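You operate a simulated robot arm through the tools that you are given. There is no shell and no other tool. Be economical: measure what you need, move in short steps, check, and stop when the job is done.

The job below is to be done with a simulated robot arm. You get a single attempt, and the scene is never put back.

## Task
Draw the red pin, slide the gripper's jaw wide open and fit the pin again.
Fine: lay the pin on the small yellow stand meanwhile.

The check looks at the end state, three seconds after you hand in, the way a careful person would. Anything else that was tipped, shoved, dropped, spilled or broken makes it a failure.

## Robot
A 7-joint arm with a two-finger parallel gripper on a trunk, on a base that drives. Base frame: it is fixed to the floor where the robot stands at the start and does not move with it; the origin is under the middle of the robot, x ahead of it, y to its left, z up. Lengths are in m, angles in rad, forces in N, time in s.
With the tool pointing down near the work surface it reaches from about 0.28 to 0.72 m from the robot's upright axis, wherever it stands. Its first joint turns from -2.897 to 2.897 rad. Places, roughly: lock [0.5, -0.2, 0.9]; sliding jaw [0.5, -0.1, 0.9]; top of the small yellow stand [0.5, -0.1, 0.8]. Payload 3.43 kg.
The tool frame sits at the grasp point between the pads (the TCP): z along the fingers, y along the line on which they close. The tips reach 0.03 m beyond it. The gripper opens to 0.094 m. The fingers are 0.028 m wide and 0.01 m thick; the gripper's body (0.05 by 0.096 m) begins 0.055 m behind the TCP.
Orientation is that of the tool frame in the base frame, as [roll, pitch, yaw] about the fixed x, y, z axes, in that order (R = Rz(yaw) Ry(pitch) Rx(roll)). With the fingers straight down and closing along the base's y, the tool's x points along the base's -x, its y along +y and its z along -z.

## Interface
- The arm moves only by the tool move_arm. Its argument "targets" is text: rows parted by semicolons, each of 7 numbers parted by spaces: the shift along the tool's x, y, z in cm, then the turn, a rotation vector about the tool's x, y, z in rad, then the opening, from 0 (shut) to 1 (fully open). In form: tx ty tz rx ry rz fingers; .... A call has 1 to 12 rows; each row shifts and turns the commanded pose from where the row before left it, along the tool's axes as they then stand. Each row takes 0.2 s and may step no farther than 0.05 m and 0.15 rad from the row before; otherwise, or with a gripper value out of range, the whole call is refused. A pose out of reach is approached as far as the arm can. The call stops where the force on the tool passes 70 N (or 10 N more than at its start, if that is more) or the arm is blocked; 0.2 s more then pass. The fingers move at their own pace (about 0.108 m/s each) and stop on an object; they squeeze with about 36 N. The grip force told is the motor's: it shows also when the fingers shut on nothing. Time passes only in rows, and 0.2 s behind the last, so rows that do not move let the fingers close. It gives the time, the measured TCP pose, the force on the tool (base axes), the opening and the grip force at its end, in the units of the frame above (readings bear some noise), with the torque about the TCP (base axes, N m) and any sound that the robot's microphone picked up, and new pictures: "show" is both (left out), scene, wrist or none.
- Cameras (640 x 400 px; columns grow to the right, rows downward): "scene" is now at [0.4074, 0.1035, 1.3332]; the picture's right is [-0.00, -0.17, -0.99], its down [-0.36, -0.92, 0.16] and it looks along [-0.93, 0.36, -0.06] (base axes); focal length 214 px, centre (320, 200). "wrist" rides on the gripper at [0.076, 0.014, -0.103] in the tool frame; the picture's right is [-0.18, 0.98, 0.00], its down [-0.75, -0.14, -0.64] and it looks along [-0.63, -0.12, 0.77] (tool axes); focal length 243 px, centre (320, 200). There is no depth. A picture from a camera that has moved, and an enlarged one, comes with that camera's place and axes in the base frame and with its lens.
- move_column(by): slides the trunk up (or, below 0, down) by that many m; the arm and the scene camera ride with it, the base frame stays. It gives what a move gives, with no picture.
- roll_base(legs): drives the robot by 1 to 6 legs, each [ahead, left, turn to the left] in m, m and rad, along the robot's own axes; the way and the turn of a leg run together, so that a leg with both is an arc; at most 1.5 m and 3.142 rad a leg. The arm and the cameras ride along, it lands a little off, and it stops where it bumps. It gives what a move gives, and a new picture of the scene camera.
- aim_head(pan, tilt): turns the head with the scene camera to pan (to the left, within 1.396 rad either way) and tilt (down, from -0.506 to 1.204), counted from straight ahead of the robot. It gives what a move gives, and a new picture of the scene camera.
- enlarge(camera, box): a new picture of the part [left, top, right, bottom] of that camera's present view, enlarged. The clock stands still meanwhile.
- hand_in(): hands the job in; it is judged then, once.

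Go step by step. Nothing tells you exact positions but the pictures and the camera data: compare them with the known pose of the tool, close in by small moves and look again before you grip or let go. The budget is 120 turns and 260 pictures, counting those below and the enlarged ones. Unless the task says otherwise, let go and move clear before handing in, and close with one line.

The tools are called after "Emit:" as name(argument=value, ...) on one line, values as JSON. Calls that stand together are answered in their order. move_arm: Moves the arm, as the interface text tells. Its arguments: {"type":"object","properties":{"targets":{"type":"string"},"show":{"type":"string","enum":["both","scene","wrist","none"]}},"required":["targets"]} The other tools are called the same way: move_column (by) slides the trunk up or down; roll_base (legs) drives the base; aim_head (pan, tilt) turns the head that bears the scene camera; enlarge (camera, box) takes an enlarged picture of a part of a camera's view; hand_in () hands the job in.

At the start:

```text
time_s: 0.0
position: [0.3948, 0.0483, 1.2133]
ee_rot: [-3.141, 0.0, 3.141]
wrist_force: [0.0, 0.5, 0.7]
wrist_torque: [-0.02, 0.01, -0.02]
width: 0.0941
gripper_force: 0.1
trunk travel left (down, up): [-0.275, 0.315]
robot x, y, heading: [0.0003, -0.0008, -0.002]
head pan, tilt: [1.4, 1.201]
```

scene: 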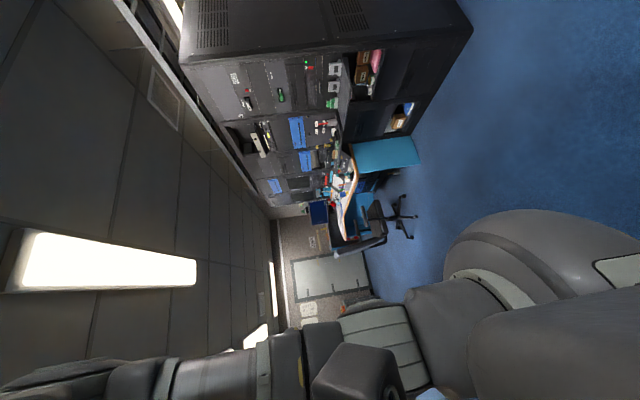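
wrist: 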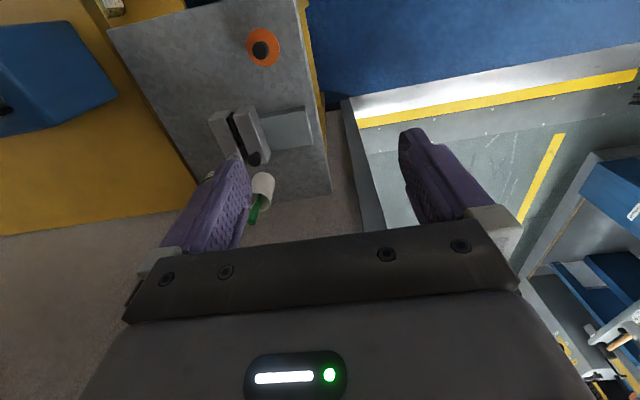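

The scene camera looks away from the work; the wrist view shows a grey block with an orange ring and a gripper-like thing. I'll aim the head at the lock area first.

Emit:
aim_head(pan=-0.35, tilt=0.8)

Emit:
enlarge(camera="wrist", box=[80, 0, 400, 240])

```text
time_s: 1.8
position: [0.395, 0.0483, 1.2144]
ee_rot: [3.14, 0.0, -3.141]
wrist_force: [0.4, -0.4, 0.5]
wrist_torque: [-0.01, 0.01, -0.02]
width: 0.0943
gripper_force: 0.2
trunk travel left (down, up): [-0.275, 0.315]
robot x, y, heading: [0.0002, -0.0032, 0.001]
head pan, tilt: [-0.351, 0.799]
camera scene: at [0.4351, 0.0207, 1.267], right [0.0, -0.94, 0.34], down [-0.7, 0.25, 0.67], along [-0.72, -0.24, -0.65], focal length 214 px, centre (320, 200)
```

scene: 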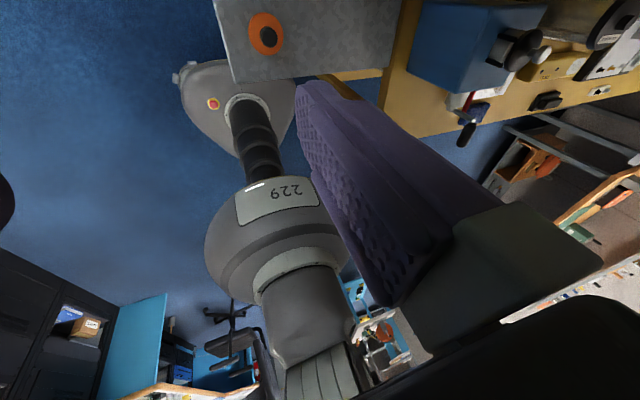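

```text
1.67 times, centred on (240, 120) of wrist
camera zoom: at [0.3199, 0.0618, 1.3171], right [0.18, 0.98, 0.0], down [0.75, -0.14, 0.64], along [0.63, -0.12, -0.77], focal length 404 px, centre (453, 333)
```

zoom: 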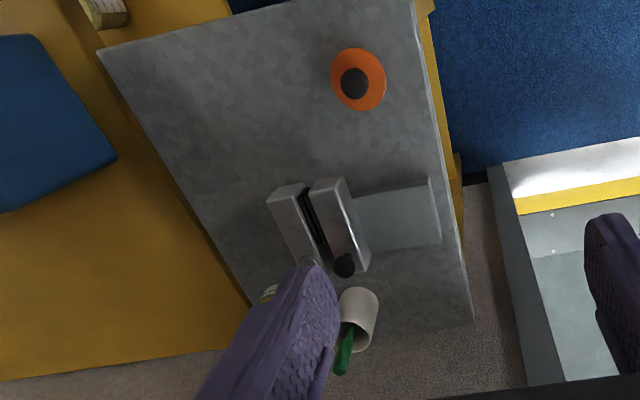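

The head camera is mounted pitched an extra 90° down, so tilt about -0.15 should look down on the work.

Emit:
aim_head(pan=-0.4, tilt=-0.15)

```text
time_s: 3.0
position: [0.3957, 0.0482, 1.2137]
ee_rot: [3.14, 0.001, 3.141]
wrist_force: [-0.1, -0.1, -0.1]
wrist_torque: [-0.01, 0.03, 0.03]
width: 0.0941
gripper_force: 0.1
trunk travel left (down, up): [-0.275, 0.315]
robot x, y, heading: [0.0005, 0.0015, -0.001]
head pan, tilt: [-0.4, -0.15]
camera scene: at [0.5203, 0.0152, 1.2642], right [0.0, -0.92, 0.39], down [-0.99, -0.06, -0.14], along [0.15, -0.39, -0.91], focal length 214 px, centre (320, 200)
```

scene: 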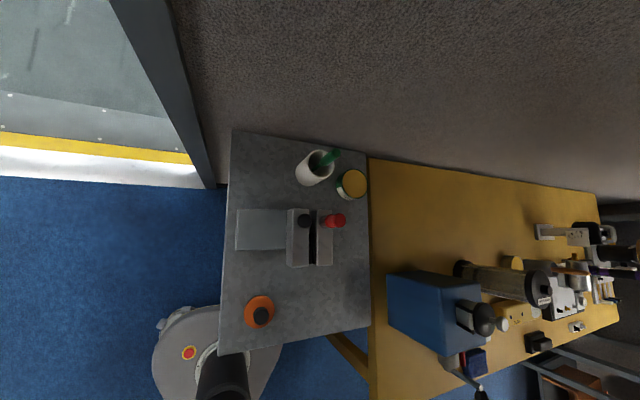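

Emit:
enlarge(camera="scene", box=[210, 120, 390, 350])

Emit:
enlarge(camera="scene", box=[270, 180, 370, 280])

```text
1.74 times, centred on (300, 235) of scene
camera zoom: at [0.5203, 0.0152, 1.2642], right [0.0, -0.92, 0.39], down [-0.99, -0.06, -0.14], along [0.15, -0.39, -0.91], focal length 373 px, centre (355, 139)
```

zoom: 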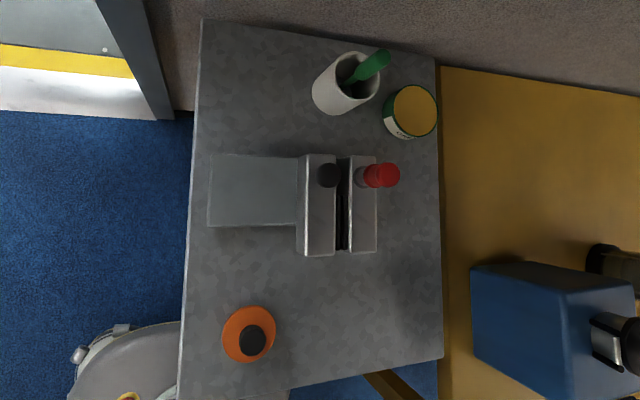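

```text
4.00 times, centred on (320, 230) of scene
camera zoom: at [0.5203, 0.0152, 1.2642], right [0.0, -0.92, 0.39], down [-0.99, -0.06, -0.14], along [0.15, -0.39, -0.91], focal length 858 px, centre (320, 80)
```

zoom: 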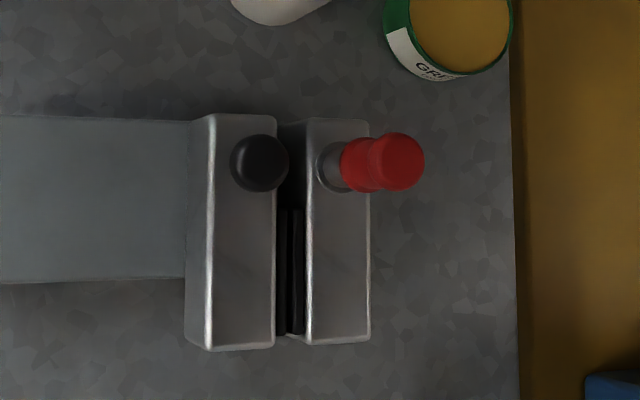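

The jaw block (black knob) and the lock block with an upright red pin stand around x 0.52, y -0.11/-0.17; no yellow stand is evident yet besides the can and the orange disc. I move the gripper over to look with the wrist camera.

Emit:
move_arm(targets="0 -5 1 0 0 0 1; 0 -5 2 0 0 0 1; 0 -5 3 0 0 0 1; 3 -4 3 0 0 0 1; 4 0 2 0 0 0 1; 0 0 0 0 0 0 1", show="both")

```text
refused: row 1 steps farther than a row can; nothing moved
```

Emit:
move_arm(targets="0 -4.5 1 0 0 0 1; 0 -4.5 2 0 0 0 1; 0 -4 2.5 0 0 0 1; 3 -3 2.5 0 0 0 1; 4 0 2 0 0 0 1; 0 0 0 0 0 0 1", show="both")

```text
time_s: 4.4
position: [0.3251, -0.1132, 1.1133]
ee_rot: [-3.141, 0.001, 3.141]
wrist_force: [0.8, 0.1, -0.1]
wrist_torque: [0.04, -0.02, 0.02]
width: 0.0941
gripper_force: 0.0
trunk travel left (down, up): [-0.275, 0.315]
robot x, y, heading: [-0.0005, -0.0046, 0.001]
head pan, tilt: [-0.4, -0.15]
camera scene: at [0.45, -0.1469, 1.165], right [0.0, -0.92, 0.39], down [-0.99, -0.06, -0.14], along [0.15, -0.38, -0.91], focal length 214 px, centre (320, 200)
camera wrist: at [0.2495, -0.1004, 1.218], right [0.18, 0.98, 0.0], down [0.75, -0.14, 0.64], along [0.63, -0.12, -0.77], focal length 243 px, centre (320, 200)
```

scene: 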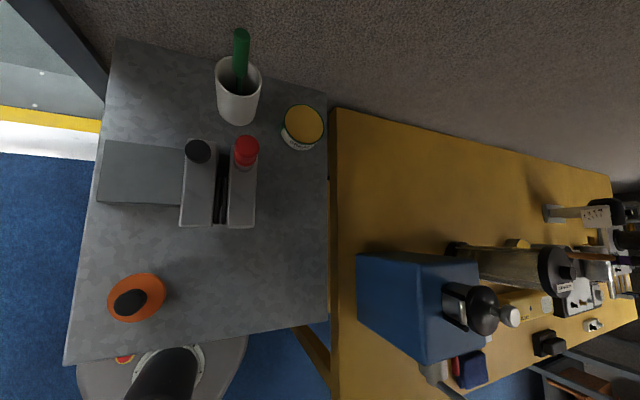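
wrist: 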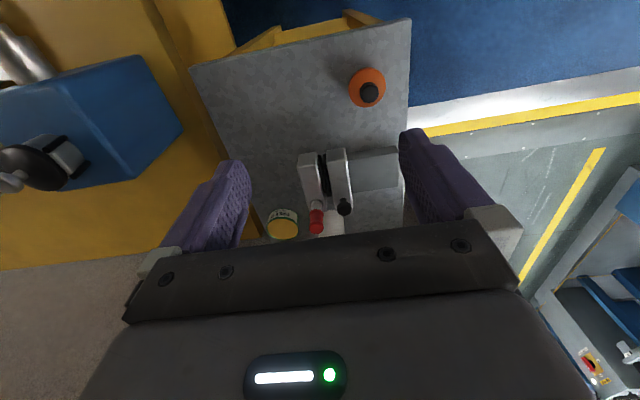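

The grey-topped table on yellow legs spans about x 0.3–0.7, y -0.25–0.05, so that is probably the "small yellow stand". I'll zoom in to understand the pin and jaw.

Emit:
enlarge(camera="scene", box=[80, 110, 280, 240])

Emit:
enlarge(camera="wrist", box=[220, 60, 420, 240])

```text
3.08 times, centred on (180, 175) of scene
camera zoom: at [0.45, -0.1469, 1.165], right [0.0, -0.92, 0.39], down [-0.99, -0.06, -0.14], along [0.15, -0.38, -0.91], focal length 660 px, centre (751, 277)
```

zoom: 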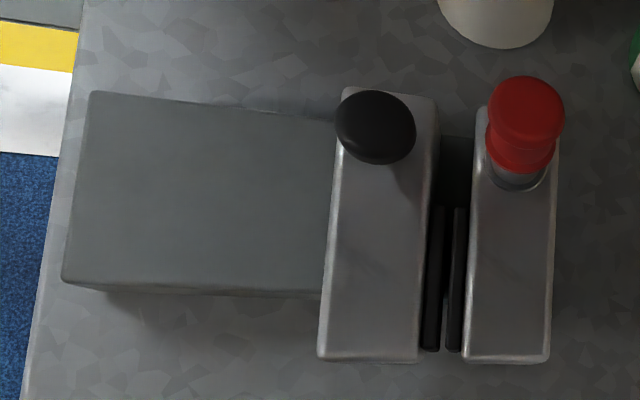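

```text
2.22 times, centred on (320, 150) of wrist
camera zoom: at [0.2495, -0.1004, 1.218], right [0.18, 0.98, 0.0], down [0.75, -0.14, 0.64], along [0.63, -0.12, -0.77], focal length 539 px, centre (320, 311)
```

zoom: 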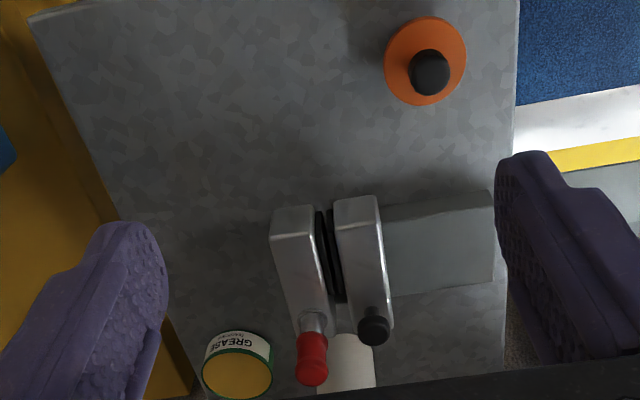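

Estimated by triangulation: pin head top (0.541, -0.158, 0.943), knob top (0.541, -0.109, 0.90), jaw tops z≈0.88. I'll go lower in front of it for a flatter view.

Emit:
move_arm(targets="0 -1 4 0 0 0 1; 0 -1 4 0 0 0 1; 0 -1 4 0 0 0 1; 0 0 0 0 0 0 1", show="both")

Emit:
enlarge(camera="wrist", box=[220, 60, 420, 240])

Emit:
enlarge(camera="scene", box=[60, 60, 320, 240])

```text
time_s: 5.4
position: [0.3258, -0.1434, 0.9941]
ee_rot: [3.14, 0.0, 3.141]
wrist_force: [0.5, 0.9, -0.8]
wrist_torque: [0.01, -0.01, 0.02]
width: 0.0938
gripper_force: 0.1
trunk travel left (down, up): [-0.275, 0.315]
robot x, y, heading: [0.0012, -0.0027, 0.002]
head pan, tilt: [-0.4, -0.15]
camera scene: at [0.4501, -0.1754, 1.0438], right [0.0, -0.92, 0.39], down [-0.99, -0.06, -0.14], along [0.15, -0.38, -0.91], focal length 214 px, centre (320, 200)
camera wrist: at [0.2496, -0.129, 1.0966], right [0.18, 0.98, 0.0], down [0.75, -0.14, 0.64], along [0.63, -0.12, -0.77], focal length 243 px, centre (320, 200)
```

scene: 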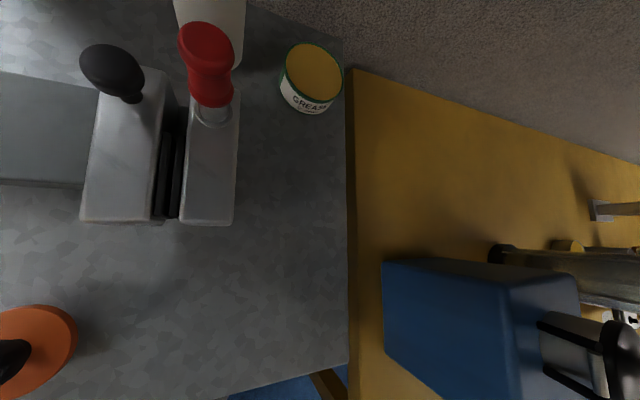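
wrist: 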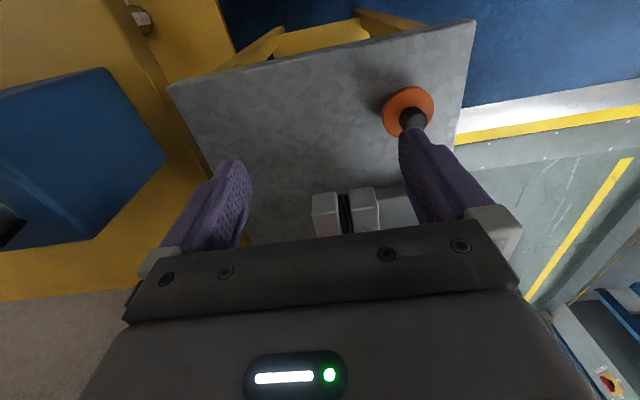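

```text
2.22 times, centred on (320, 150) of wrist
camera zoom: at [0.2496, -0.129, 1.0966], right [0.18, 0.98, 0.0], down [0.75, -0.14, 0.64], along [0.63, -0.12, -0.77], focal length 539 px, centre (320, 311)
```

zoom: 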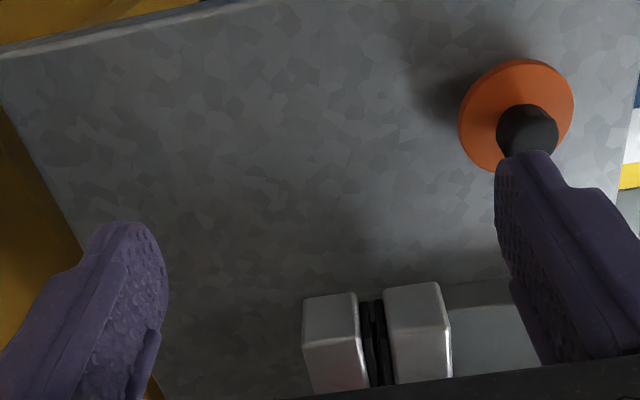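

```text
2.22 times, centred on (190, 150) of scene
camera zoom: at [0.4501, -0.1754, 1.0438], right [0.0, -0.92, 0.39], down [-0.99, -0.06, -0.14], along [0.15, -0.38, -0.91], focal length 477 px, centre (609, 311)
```

zoom: 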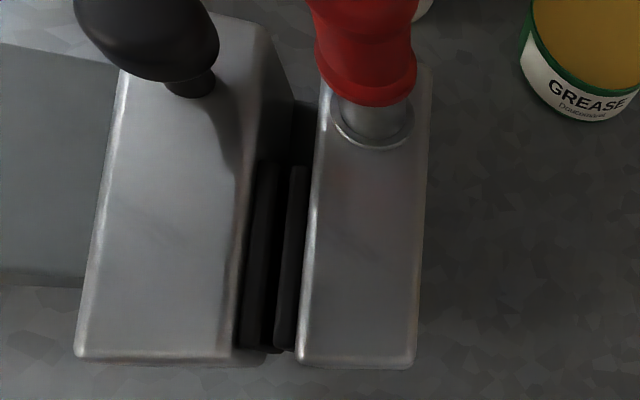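

Pin axis now measured at about (0.535, -0.160). I move above it with half-open fingers, tips staying above the head.

Emit:
move_arm(targets="-4.2 -0.4 -1 0 0 0 0.65; -4.2 -0.4 0 0 0 0 0.65; -4.2 -0.4 0 0 0 0 0.65; -4.2 -0.4 0 0 0 0 0.65; -4.1 -0.1 0 0 0 0 0.65; 0 0 0 0 0 0 0.65", show="both")

Emit:
aim_head(pan=-0.1, tilt=0.9)

```text
time_s: 6.8
position: [0.5367, -0.1588, 1.0014]
ee_rot: [3.141, 0.0, -3.141]
wrist_force: [-0.1, 0.2, -0.8]
wrist_torque: [-0.03, 0.01, -0.01]
width: 0.0611
gripper_force: 0.1
trunk travel left (down, up): [-0.275, 0.315]
robot x, y, heading: [0.002, 0.0003, 0.002]
head pan, tilt: [-0.4, -0.15]
camera scene: at [0.6611, -0.192, 1.0525], right [0.0, -0.92, 0.39], down [-0.99, -0.06, -0.14], along [0.15, -0.38, -0.91], focal length 214 px, centre (320, 200)
camera wrist: at [0.4607, -0.1454, 1.1055], right [0.18, 0.98, 0.0], down [0.75, -0.14, 0.64], along [0.63, -0.12, -0.77], focal length 243 px, centre (320, 200)
```

scene: 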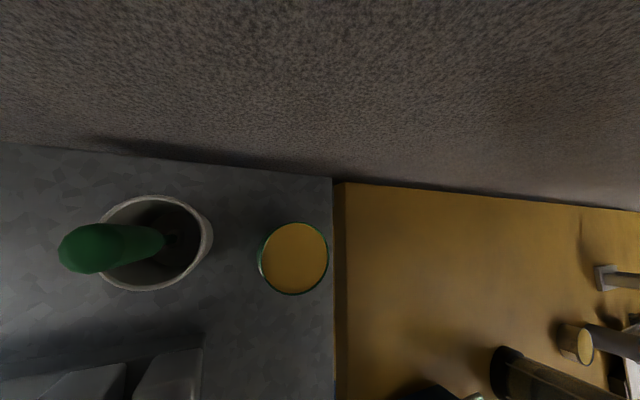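
wrist: 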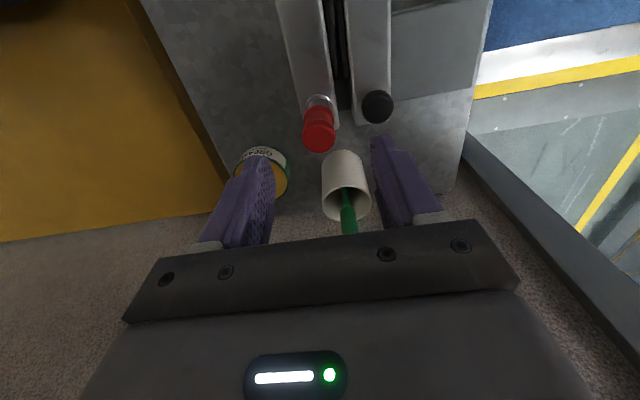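

```text
time_s: 8.1
position: [0.5368, -0.1594, 1.0019]
ee_rot: [-3.141, 0.0, 3.141]
wrist_force: [-0.4, 0.6, -0.2]
wrist_torque: [0.02, -0.01, 0.04]
width: 0.061
gripper_force: 0.1
trunk travel left (down, up): [-0.275, 0.315]
robot x, y, heading: [-0.0022, -0.002, -0.003]
head pan, tilt: [-0.099, 0.901]
camera scene: at [0.5679, -0.1664, 1.0559], right [0.0, -0.99, 0.1], down [-0.62, 0.08, 0.78], along [-0.78, -0.06, -0.62], focal length 214 px, centre (320, 200)
```

scene: 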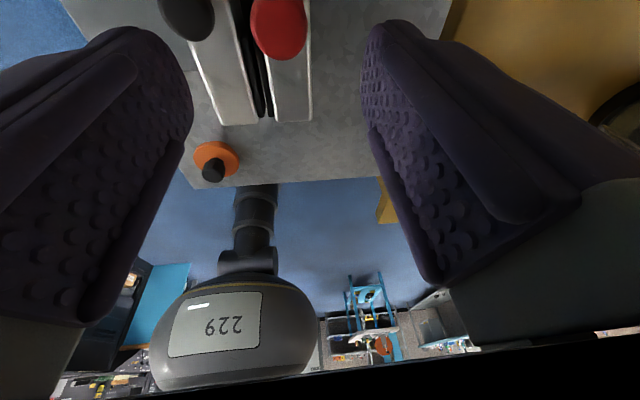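

The pin is between the fingers in x/y (x≈0.54, y≈-0.16). I lower to TCP z≈0.932, check, then close.

Emit:
move_arm(targets="-0.3 0 3 0 0 0 0.65; 0 0 3 0 0 0 0.65; 0 0 1 0 0 0 0.65; 0 0 0 0 0 0 0.65", show="both")

```text
time_s: 9.1
position: [0.5406, -0.1599, 0.934]
ee_rot: [-3.141, 0.006, -3.141]
wrist_force: [1.6, -0.9, 24.5]
wrist_torque: [0.95, -0.06, -0.04]
width: 0.0608
gripper_force: 0.0
trunk travel left (down, up): [-0.275, 0.315]
robot x, y, heading: [0.002, 0.0004, 0.004]
head pan, tilt: [-0.099, 0.901]
camera scene: at [0.5702, -0.1669, 0.9885], right [0.0, -0.99, 0.1], down [-0.62, 0.08, 0.78], along [-0.78, -0.06, -0.62], focal length 214 px, centre (320, 200)
camera wrist: at [0.4627, -0.146, 1.0375], right [0.18, 0.98, 0.0], down [0.75, -0.14, 0.65], along [0.63, -0.12, -0.76], focal length 243 px, centre (320, 200)
```

scene: 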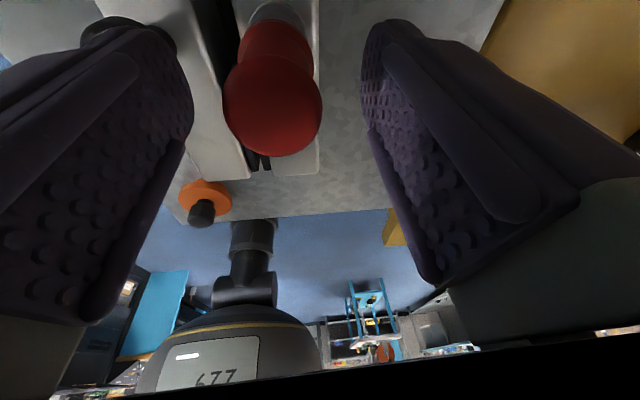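
wrist: 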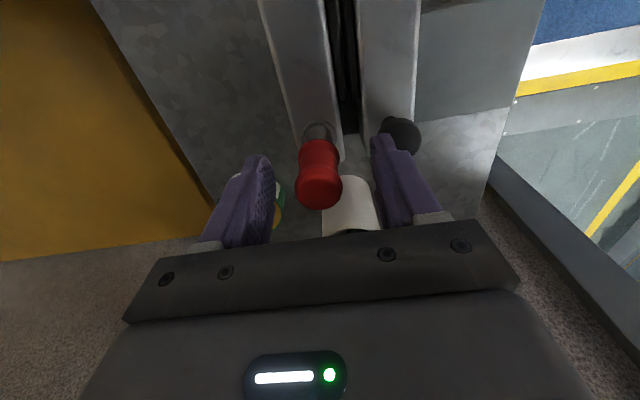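

The +y finger touches the knob (24 N). I raise slightly and close partway, then fully.

Emit:
move_arm(targets="0 0 -0.8 0 0 0 0.65; 0 0 0 0 0 0 0.45; 0 0 0 0 0 0 0.45", show="scene")

```text
time_s: 9.9
position: [0.5386, -0.1586, 0.9399]
ee_rot: [3.141, -0.001, 3.141]
wrist_force: [-1.3, 0.2, -0.2]
wrist_torque: [-0.03, 0.02, 0.0]
width: 0.0425
gripper_force: 0.1
trunk travel left (down, up): [-0.275, 0.315]
robot x, y, heading: [0.0025, -0.0039, 0.001]
head pan, tilt: [-0.099, 0.901]
camera scene: at [0.5697, -0.1666, 0.9943], right [0.0, -0.99, 0.1], down [-0.62, 0.08, 0.78], along [-0.78, -0.06, -0.62], focal length 214 px, centre (320, 200)
```

scene: 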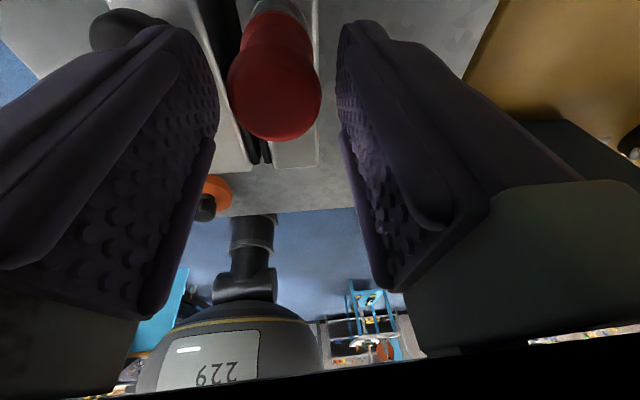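

Emit:
move_arm(targets="0 0 1.0 0 0 0 0.45; 0 0 0 0 0 0 0; 0 0 0 0 0 0 0; 0 0 0 0 0 0 0", show="both")

```text
time_s: 10.9
position: [0.5389, -0.1602, 0.9306]
ee_rot: [3.141, 0.001, -3.141]
wrist_force: [0.4, 0.5, 0.7]
wrist_torque: [-0.02, 0.01, -0.01]
width: 0.0242
gripper_force: 35.8
trunk travel left (down, up): [-0.275, 0.315]
robot x, y, heading: [0.0011, 0.0016, -0.001]
head pan, tilt: [-0.099, 0.901]
camera scene: at [0.5699, -0.1664, 0.9852], right [0.0, -0.99, 0.1], down [-0.62, 0.08, 0.78], along [-0.78, -0.06, -0.62], focal length 214 px, centre (320, 200)
camera wrist: at [0.4627, -0.1455, 1.0347], right [0.18, 0.98, 0.0], down [0.75, -0.14, 0.64], along [0.63, -0.12, -0.77], focal length 243 px, centre (320, 200)
```

scene: 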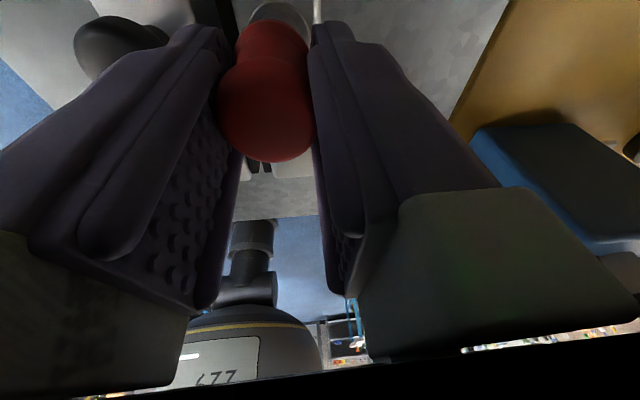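
wrist: 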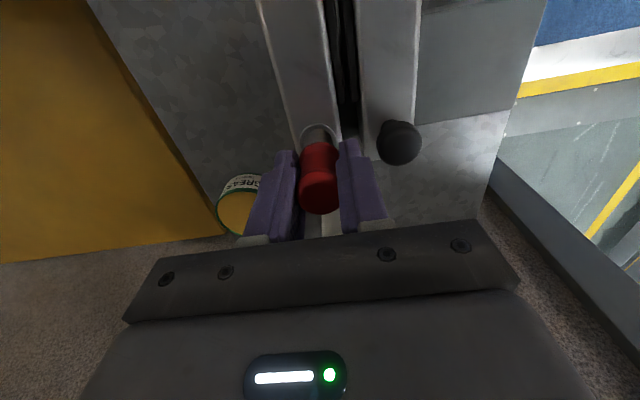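

Gripped at 24 mm with TCP z 0.9306 (seated reference). Pull straight up slowly.

Emit:
move_arm(targets="0 0 -1 0 0 0 0; 0 0 -1.5 0 0 0 0; 0 0 -2 0 0 0 0; 0 0 0 0 0 0 0", show="both")

```text
time_s: 11.9
position: [0.5378, -0.1599, 0.9767]
ee_rot: [-3.141, 0.0, 3.14]
wrist_force: [-0.3, 0.4, -1.2]
wrist_torque: [-0.03, -0.02, -0.04]
width: 0.0242
gripper_force: 36.0
trunk travel left (down, up): [-0.275, 0.315]
robot x, y, heading: [-0.0013, -0.0016, -0.003]
head pan, tilt: [-0.099, 0.901]
camera scene: at [0.5694, -0.1665, 1.0316], right [0.0, -0.99, 0.1], down [-0.62, 0.08, 0.78], along [-0.78, -0.06, -0.62], focal length 214 px, centre (320, 200)
camera wrist: at [0.4622, -0.1456, 1.0812], right [0.18, 0.98, 0.0], down [0.75, -0.14, 0.64], along [0.63, -0.12, -0.77], focal length 243 px, centre (320, 200)
```

scene: 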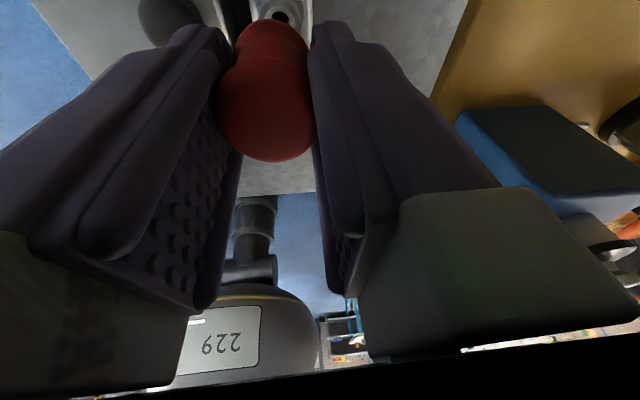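
wrist: 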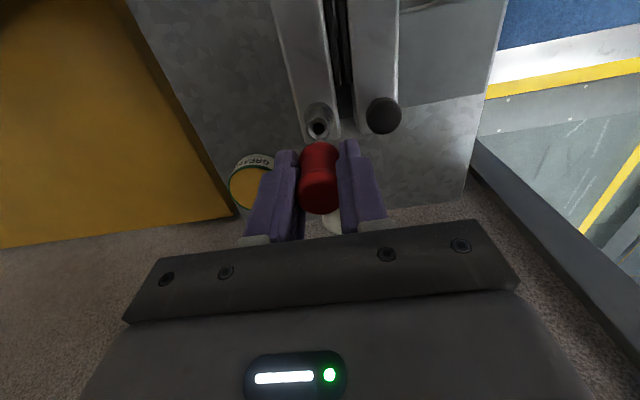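

Emit:
enlarge(camera="wrist", box=[240, 70, 440, 240])

Emit:
enlarge(camera="scene", box=[180, 0, 360, 110])

```text
2.35 times, centred on (340, 155) of wrist
camera zoom: at [0.4622, -0.1456, 1.0812], right [0.18, 0.98, 0.0], down [0.75, -0.14, 0.64], along [0.63, -0.12, -0.77], focal length 571 px, centre (273, 306)
```

zoom: 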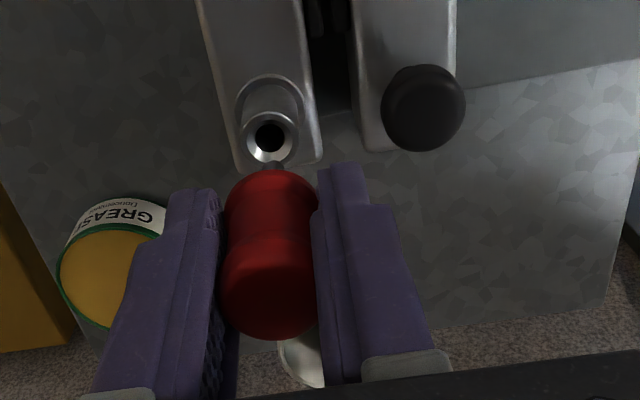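

```text
3.56 times, centred on (270, 55) of scene
camera zoom: at [0.5694, -0.1665, 1.0316], right [0.0, -0.99, 0.1], down [-0.62, 0.08, 0.78], along [-0.78, -0.06, -0.62], focal length 763 px, centre (498, 716)
```

zoom: 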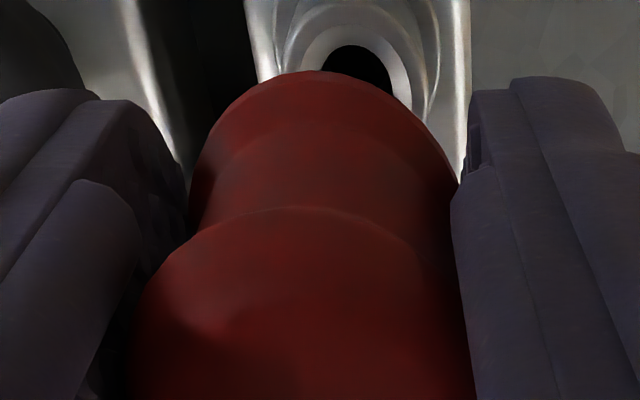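

The pin is out of (or nearly out of) the bushing. I lift further and look at it from the side to see its shank.

Emit:
move_arm(targets="0 0 -4 0 0 0 0; 0 0 -4 0 0 0 0; 0 0 -1 0 0 0 0; 0 0 0 0 0 0 0", show="wrist")

Emit:
aim_head(pan=0, tilt=0.6)

```text
time_s: 12.9
position: [0.5379, -0.1593, 1.0665]
ee_rot: [3.141, 0.0, -3.141]
wrist_force: [-0.8, 0.0, 0.3]
wrist_torque: [-0.02, -0.02, -0.04]
width: 0.0246
gripper_force: 35.6
trunk travel left (down, up): [-0.275, 0.315]
robot x, y, heading: [0.0057, -0.0009, 0.002]
head pan, tilt: [-0.099, 0.901]
camera wrist: at [0.4616, -0.1452, 1.1706], right [0.18, 0.98, 0.0], down [0.75, -0.14, 0.64], along [0.63, -0.12, -0.77], focal length 243 px, centre (320, 200)
```

wrist: 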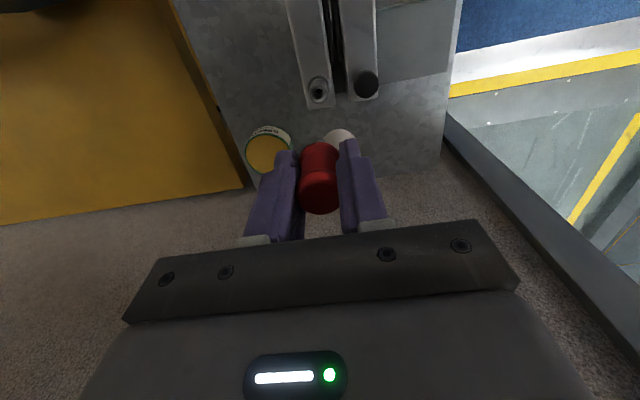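

```text
time_s: 13.7
position: [0.5387, -0.1592, 1.0671]
ee_rot: [3.141, 0.0, -3.141]
wrist_force: [-0.5, 0.4, 0.0]
wrist_torque: [0.0, 0.01, 0.0]
width: 0.0247
gripper_force: 36.2
trunk travel left (down, up): [-0.275, 0.315]
robot x, y, heading: [-0.0017, 0.0047, -0.004]
head pan, tilt: [0.0, 0.6]
camera scene: at [0.5936, -0.1586, 1.1076], right [0.0, -1.0, 0.0], down [-0.82, 0.0, 0.57], along [-0.57, 0.0, -0.82], focal length 214 px, centre (320, 200)
```

scene: 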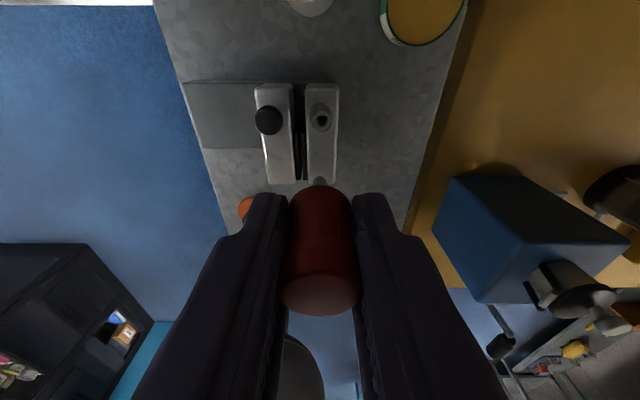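

The pin is free; its shank tip is about 6 cm below the TCP, and the table top is at z≈0.806 with the front edge at x≈0.30. I'll back the base 0.1 m for room, then move to a clear spot on the stand's front right to lay the pin down with a tilted tool.

Emit:
roll_base(legs=[[-0.1, 0, 0]])

Emit:
move_arm(targets="4.5 -1.8 0 0 0 0 0; 0.8 -3.5 0 0 0 0 0; 0 0 0 0 -0.15 0 0; 0 0 0 0 -0.15 0 0; 0 0 0 0 -0.15 0 0; 0 0 0 0 -0.15 0 0; 0 0 0 0 -0.15 0 0; 0 0 0 0 -0.15 0 0; 0 0 0 0 0 0 0", show="both")

```text
time_s: 14.8
position: [0.4358, -0.16, 1.067]
ee_rot: [3.141, 0.001, 3.141]
wrist_force: [-0.3, 0.8, 0.2]
wrist_torque: [0.0, 0.0, -0.02]
width: 0.0243
gripper_force: 36.4
trunk travel left (down, up): [-0.275, 0.315]
robot x, y, heading: [-0.1045, -0.0004, 0.004]
head pan, tilt: [0.0, 0.6]
camera scene: at [0.4925, -0.1587, 1.1084], right [0.0, -1.0, 0.0], down [-0.83, 0.0, 0.56], along [-0.56, 0.0, -0.83], focal length 214 px, centre (320, 200)
```

scene: 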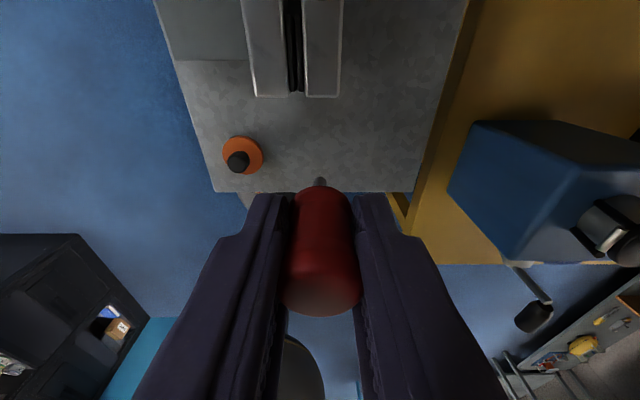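

```text
time_s: 16.9
position: [0.3837, -0.2116, 1.0662]
ee_rot: [-3.142, 0.903, -3.141]
wrist_force: [-0.4, -0.4, -0.6]
wrist_torque: [0.01, 0.01, -0.01]
width: 0.0245
gripper_force: 35.8
trunk travel left (down, up): [-0.275, 0.315]
robot x, y, heading: [-0.0982, 0.0007, -0.004]
head pan, tilt: [0.0, 0.6]
camera scene: at [0.3868, -0.2112, 1.1348], right [0.0, -1.0, 0.0], down [-0.95, 0.0, -0.3], along [0.3, 0.0, -0.95], focal length 214 px, centre (320, 200)
camera wrist: at [0.2567, -0.1979, 1.0717], right [0.11, 0.98, 0.14], down [-0.04, -0.14, 0.99], along [0.99, -0.12, 0.02], focal length 243 px, centre (320, 200)
```

scene: 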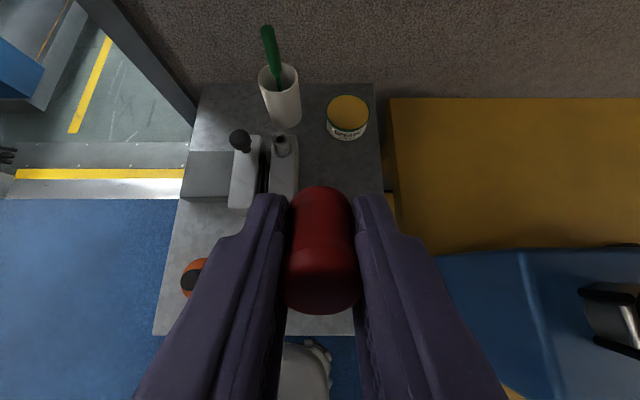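
wrist: 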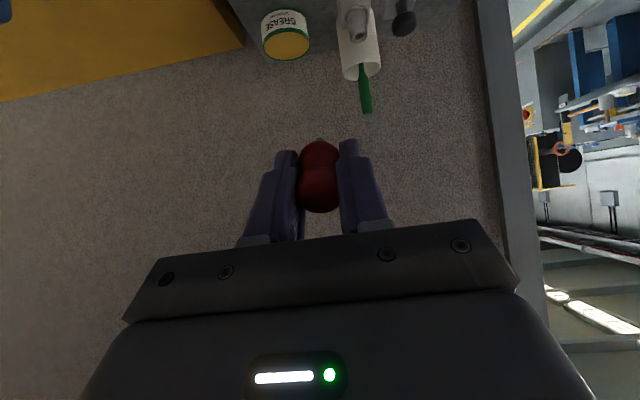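

Pose holds well. Tilt to 1.2 rad, then descend vertically in steps toward the stand top.

Emit:
move_arm(targets="0 0 0 0 -0.15 0 0; 0 0 0 0 -0.15 0 0; 3.73 0 1.45 0 0 0 0; 3.73 0 1.45 0 0 0 0; 3.73 0 1.45 0 0 0 0; 3.73 0 1.45 0 0 0 0; 0 0 0 0 0 0 0", show="both")

```text
time_s: 18.4
position: [0.3826, -0.2108, 0.9074]
ee_rot: [3.141, 1.199, -3.14]
wrist_force: [0.4, 0.4, -0.4]
wrist_torque: [-0.01, 0.0, 0.01]
width: 0.0242
gripper_force: 36.1
trunk travel left (down, up): [-0.275, 0.315]
robot x, y, heading: [-0.1038, 0.0021, -0.001]
head pan, tilt: [0.0, 0.6]
camera scene: at [0.3661, -0.2118, 0.9732], right [0.0, -1.0, 0.0], down [-0.83, 0.0, -0.56], along [0.56, 0.0, -0.83], focal length 214 px, centre (320, 200)
camera wrist: at [0.2607, -0.1985, 0.8751], right [0.07, 0.98, 0.17], down [-0.32, -0.14, 0.94], along [0.94, -0.12, 0.31], focal length 243 px, centre (320, 200)
```

scene: 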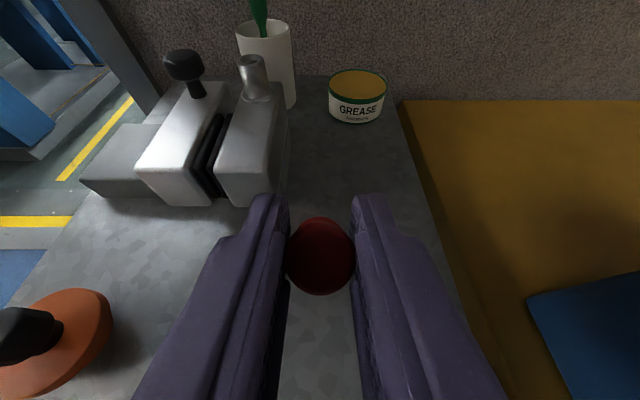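
wrist: 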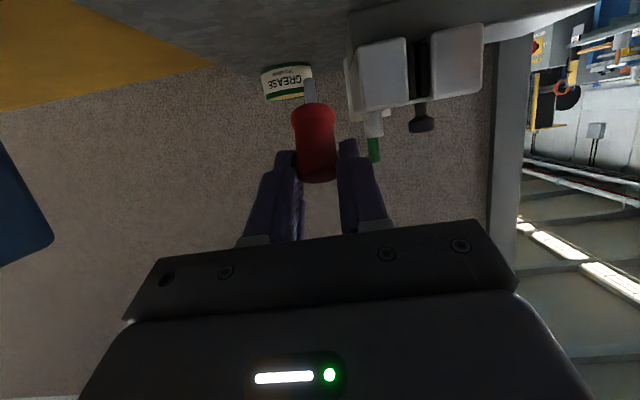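

The pin has swung in the pads like a hinge and hangs about 20° off vertical — useful, it will fold flat as the tip meets the stand. Lowering slowly.

Emit:
move_arm(targets="2.8 0 1.09 0 0 0 0; 1.4 0 0.54 0 0 0 0; 0.93 0 0.36 0 0 0 0; 0 0 0 0 0 0 0", show="both")

```text
time_s: 19.4
position: [0.3824, -0.2118, 0.8551]
ee_rot: [-3.137, 1.204, -3.138]
wrist_force: [-4.7, -1.4, 28.9]
wrist_torque: [-0.07, -0.96, -0.04]
width: 0.0245
gripper_force: 35.9
trunk travel left (down, up): [-0.275, 0.315]
robot x, y, heading: [-0.1002, -0.0021, 0.0]
head pan, tilt: [0.0, 0.6]
camera scene: at [0.3648, -0.2109, 0.9201], right [0.0, -1.0, 0.0], down [-0.82, 0.0, -0.57], along [0.57, 0.0, -0.82], focal length 214 px, centre (320, 200)
camera wrist: at [0.26, -0.1976, 0.8214], right [0.07, 0.98, 0.17], down [-0.33, -0.14, 0.93], along [0.94, -0.12, 0.32], focal length 243 px, centre (320, 200)
```

scene: 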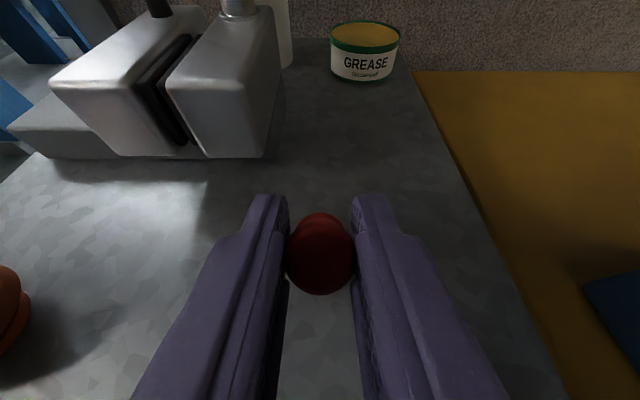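
wrist: 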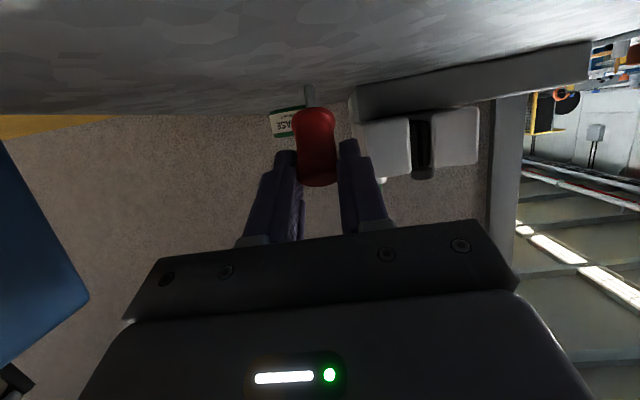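

Tip contacts the stand (29 N). I draw back while lowering so the pin folds forward gently.

Emit:
move_arm(targets="0.36 0 -0.93 0 0 0 0; 0.72 0 -0.47 0 0 0 0; 0.72 0 -0.47 0 0 0 0; 0 0 0 0 0 0 0", show="both")

```text
time_s: 20.4
position: [0.3593, -0.2107, 0.8403]
ee_rot: [-3.139, 1.2, -3.139]
wrist_force: [4.8, 2.4, 19.6]
wrist_torque: [0.11, -1.2, 0.1]
width: 0.0247
gripper_force: 35.7
trunk travel left (down, up): [-0.275, 0.315]
robot x, y, heading: [-0.1013, 0.0023, -0.0]
head pan, tilt: [0.0, 0.6]
camera scene: at [0.342, -0.2104, 0.907], right [0.0, -1.0, 0.0], down [-0.83, 0.0, -0.56], along [0.56, 0.0, -0.83], focal length 214 px, centre (320, 200)
camera wrist: at [0.2367, -0.1971, 0.8088], right [0.07, 0.98, 0.17], down [-0.33, -0.14, 0.93], along [0.94, -0.12, 0.31], focal length 243 px, centre (320, 200)
```

scene: 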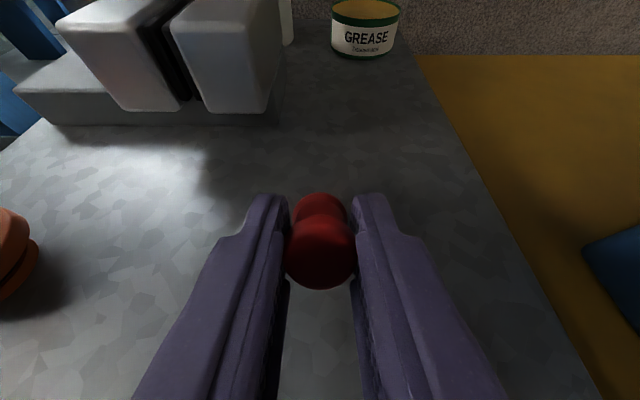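
wrist: 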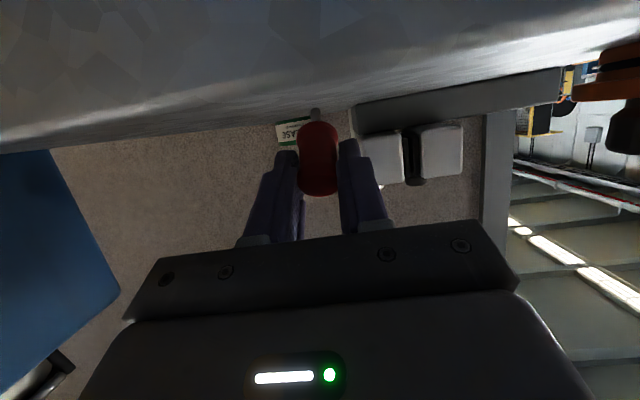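

Folding works well. One more small step, then open slightly to release with the fingers as a cage.

Emit:
move_arm(targets="0.72 0 -0.47 0 0 0 0; 0.2 0 0.07 0 0 0 0; 0 0 0 0 0 0 0.32; 0 0 0 0 0 0 0.36; 0 0 0 0 0 0 0.36", show="both")

```text
time_s: 21.6
position: [0.3524, -0.2124, 0.8352]
ee_rot: [-3.141, 1.199, -3.141]
wrist_force: [0.5, -0.7, -0.5]
wrist_torque: [-0.01, 0.01, 0.01]
width: 0.0341
gripper_force: 0.0
trunk travel left (down, up): [-0.275, 0.315]
robot x, y, heading: [-0.0986, -0.0018, 0.004]
head pan, tilt: [0.0, 0.6]
camera scene: at [0.3353, -0.212, 0.8993], right [0.0, -1.0, 0.0], down [-0.83, 0.0, -0.56], along [0.56, 0.0, -0.83], focal length 214 px, centre (320, 200)
camera wrist: at [0.2299, -0.1986, 0.8013], right [0.07, 0.98, 0.17], down [-0.32, -0.14, 0.94], along [0.94, -0.12, 0.31], focal length 243 px, centre (320, 200)
```

scene: 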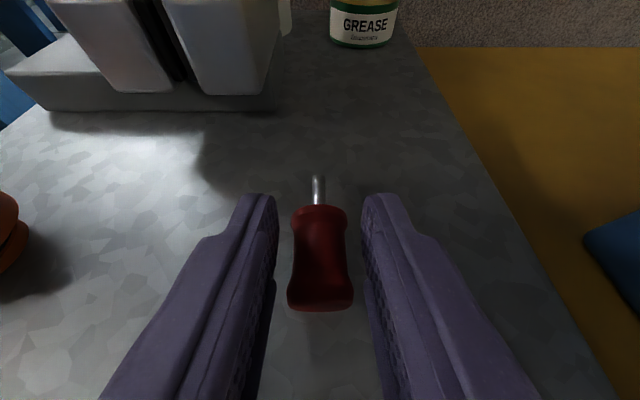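
wrist: 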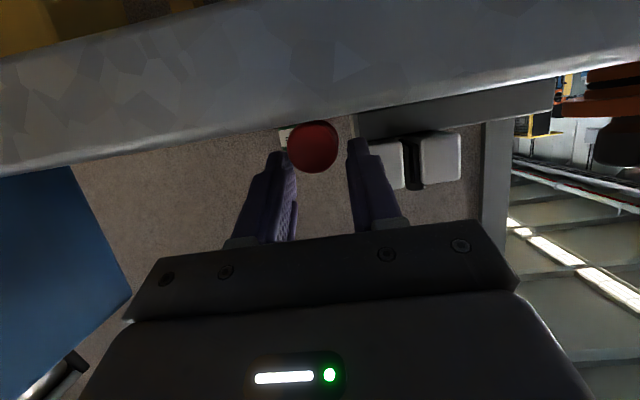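

The pin lies flat on the stand. I wait, then lift straight up and check it stays put.

Emit:
move_arm(targets="0 0 0 0 0 0 0.55; 0 0 0 0 0 0 0.55; -2.8 0 -1.09 0 0 0 0.55; -3.73 0 -1.45 0 0 0 0.55; -3.73 0 -1.45 0 0 0 0.55; -3.73 0 -1.45 0 0 0 0.55; 0 0 0 0 0 0 0.55", show="scene")

```text
time_s: 23.2
position: [0.3553, -0.2116, 0.9861]
ee_rot: [3.141, 1.198, -3.141]
wrist_force: [0.0, 0.3, -0.2]
wrist_torque: [0.02, 0.02, 0.03]
width: 0.0515
gripper_force: 0.0
trunk travel left (down, up): [-0.275, 0.315]
robot x, y, heading: [-0.0965, 0.0004, 0.006]
head pan, tilt: [0.0, 0.6]
camera scene: at [0.3374, -0.2105, 1.0522], right [0.0, -1.0, 0.0], down [-0.83, 0.0, -0.56], along [0.56, 0.0, -0.83], focal length 214 px, centre (320, 200)
```

scene: 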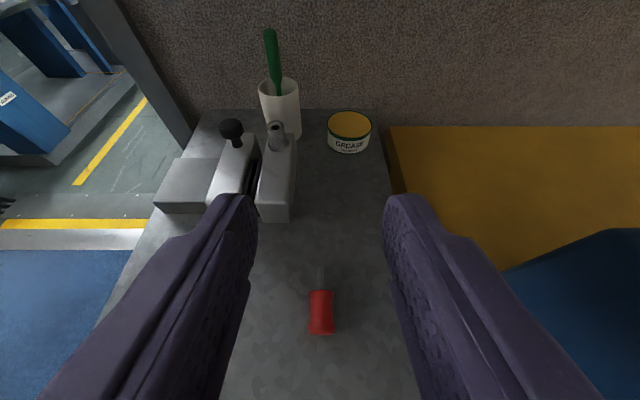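

The pin is resting still. Zoom on the vise from here, then bring the tool upright.

Emit:
enlarge(camera="scene", box=[140, 90, 320, 230])

Emit:
move_arm(targets="-2 0 -1 0 0.15 0 0.55; 0 0 0 0 0.15 0 0.55; 0 0 0 0 0.15 0 0.55; 0 0 0 0 0.15 0 0.55; 0 0 0 0 0.15 0 0.55; 0 0 0 0 0.15 0 0.55; 0 0 0 0 0.15 0 0.55; 0 0 0 0 0.15 0 0.55; 0 0 0 0 0 0 0.55", show="wrist")

Emit:
aim_head(pan=0, tilt=-0.3)

```text
2.86 times, centred on (230, 160) of scene
camera zoom: at [0.3374, -0.2105, 1.0522], right [0.0, -1.0, 0.0], down [-0.83, 0.0, -0.56], along [0.56, 0.0, -0.83], focal length 613 px, centre (577, 314)
```

zoom: 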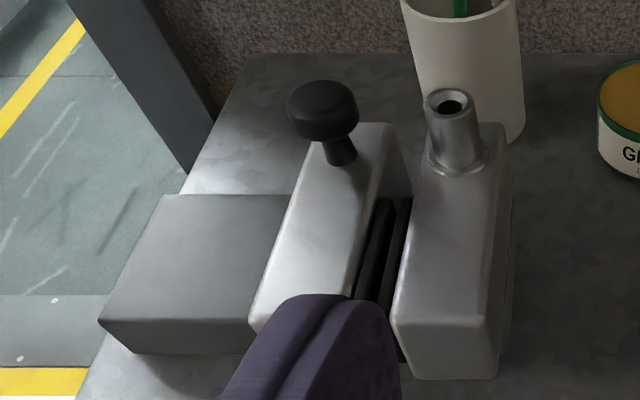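

```text
time_s: 25.2
position: [0.3513, -0.2123, 1.0077]
ee_rot: [3.14, -0.001, -3.141]
wrist_force: [-0.4, 0.6, 0.6]
wrist_torque: [-0.03, 0.02, -0.02]
width: 0.0518
gripper_force: 0.1
trunk travel left (down, up): [-0.275, 0.315]
robot x, y, heading: [-0.1007, 0.0017, -0.003]
head pan, tilt: [0.0, 0.6]
camera wrist: at [0.2751, -0.1986, 1.1116], right [0.18, 0.98, 0.0], down [0.75, -0.14, 0.64], along [0.63, -0.12, -0.77], focal length 243 px, centre (320, 200)
```

wrist: 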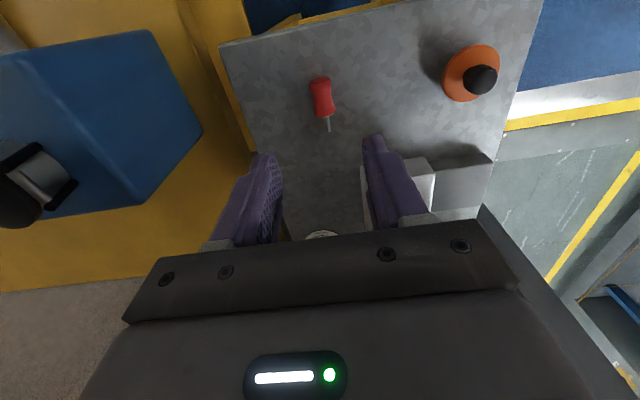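

```text
time_s: 26.4
position: [0.3507, -0.2125, 1.0074]
ee_rot: [-3.142, 0.001, -3.14]
wrist_force: [0.1, -0.1, -0.6]
wrist_torque: [-0.01, 0.0, 0.0]
width: 0.0515
gripper_force: 0.1
trunk travel left (down, up): [-0.275, 0.315]
robot x, y, heading: [-0.1015, 0.0052, 0.001]
head pan, tilt: [0.0, -0.3]
camera scene: at [0.4878, -0.212, 1.0585], right [0.0, -1.0, 0.0], down [-0.96, 0.0, -0.29], along [0.29, 0.0, -0.96], focal length 214 px, centre (320, 200)
```

scene: 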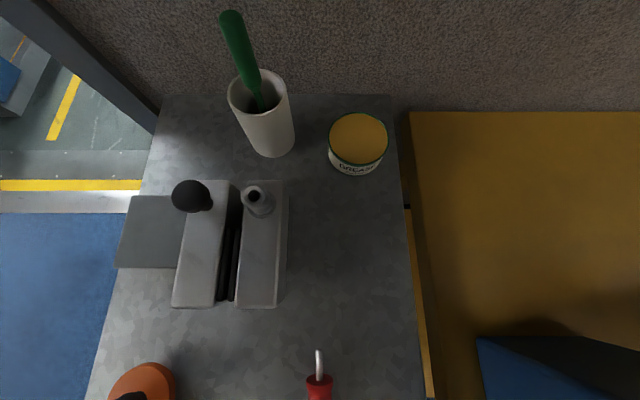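

The bushing stands on the fixed jaw (top ≈0.902 at (0.539,-0.161)) and the knob is a mushroom on a stem at (0.541,-0.109). I move above the knob.

Emit:
move_arm(targets="-3.8 2.07 0 0 0 0 0.55; -3.8 2.07 0 0 0 0 0.55; -3.8 2.07 0 0 0 0 0.55; -3.8 2.07 0 0 0 0 0.55; -3.8 2.07 0 0 0 0 0.55; 0 0 3 0 0 0 0.55; 0 0 0 0 0 0 0.55", show="wrist")

Emit:
aim_head(pan=0, tilt=0.8)

```text
time_s: 28.1
position: [0.5422, -0.1075, 0.9758]
ee_rot: [-3.141, 0.0, -3.14]
wrist_force: [0.2, -0.2, -0.7]
wrist_torque: [0.0, 0.03, -0.01]
width: 0.0518
gripper_force: 0.1
trunk travel left (down, up): [-0.275, 0.315]
robot x, y, heading: [-0.1022, -0.0017, -0.001]
head pan, tilt: [0.0, -0.3]
camera wrist: at [0.466, -0.0942, 1.0795], right [0.18, 0.98, 0.0], down [0.75, -0.14, 0.64], along [0.63, -0.12, -0.77], focal length 243 px, centre (320, 200)
```

wrist: 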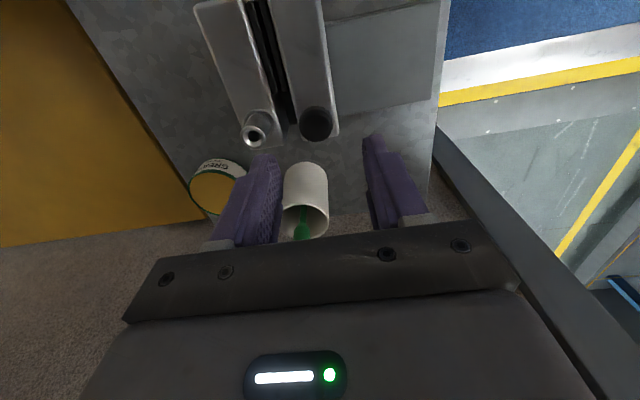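

```text
time_s: 29.4
position: [0.5424, -0.109, 0.9765]
ee_rot: [-3.14, 0.0, -3.141]
wrist_force: [0.4, -0.5, -0.1]
wrist_torque: [0.01, 0.01, -0.02]
width: 0.0516
gripper_force: 0.0
trunk travel left (down, up): [-0.275, 0.315]
robot x, y, heading: [-0.103, -0.0002, 0.002]
head pan, tilt: [0.0, 0.799]
camera scene: at [0.5812, -0.1078, 1.0246], right [0.0, -1.0, 0.0], down [-0.7, 0.0, 0.72], along [-0.72, 0.0, -0.7], focal length 214 px, centre (320, 200)
```

scene: 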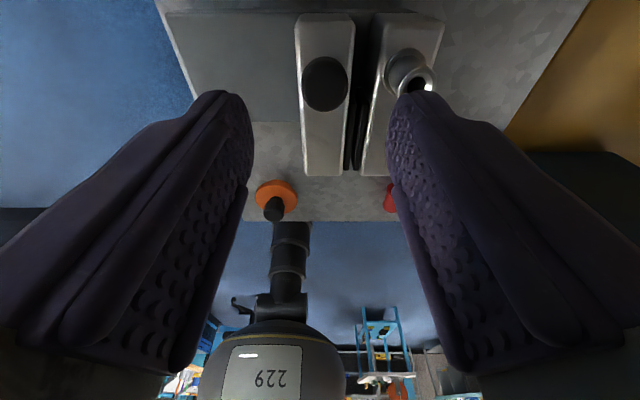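

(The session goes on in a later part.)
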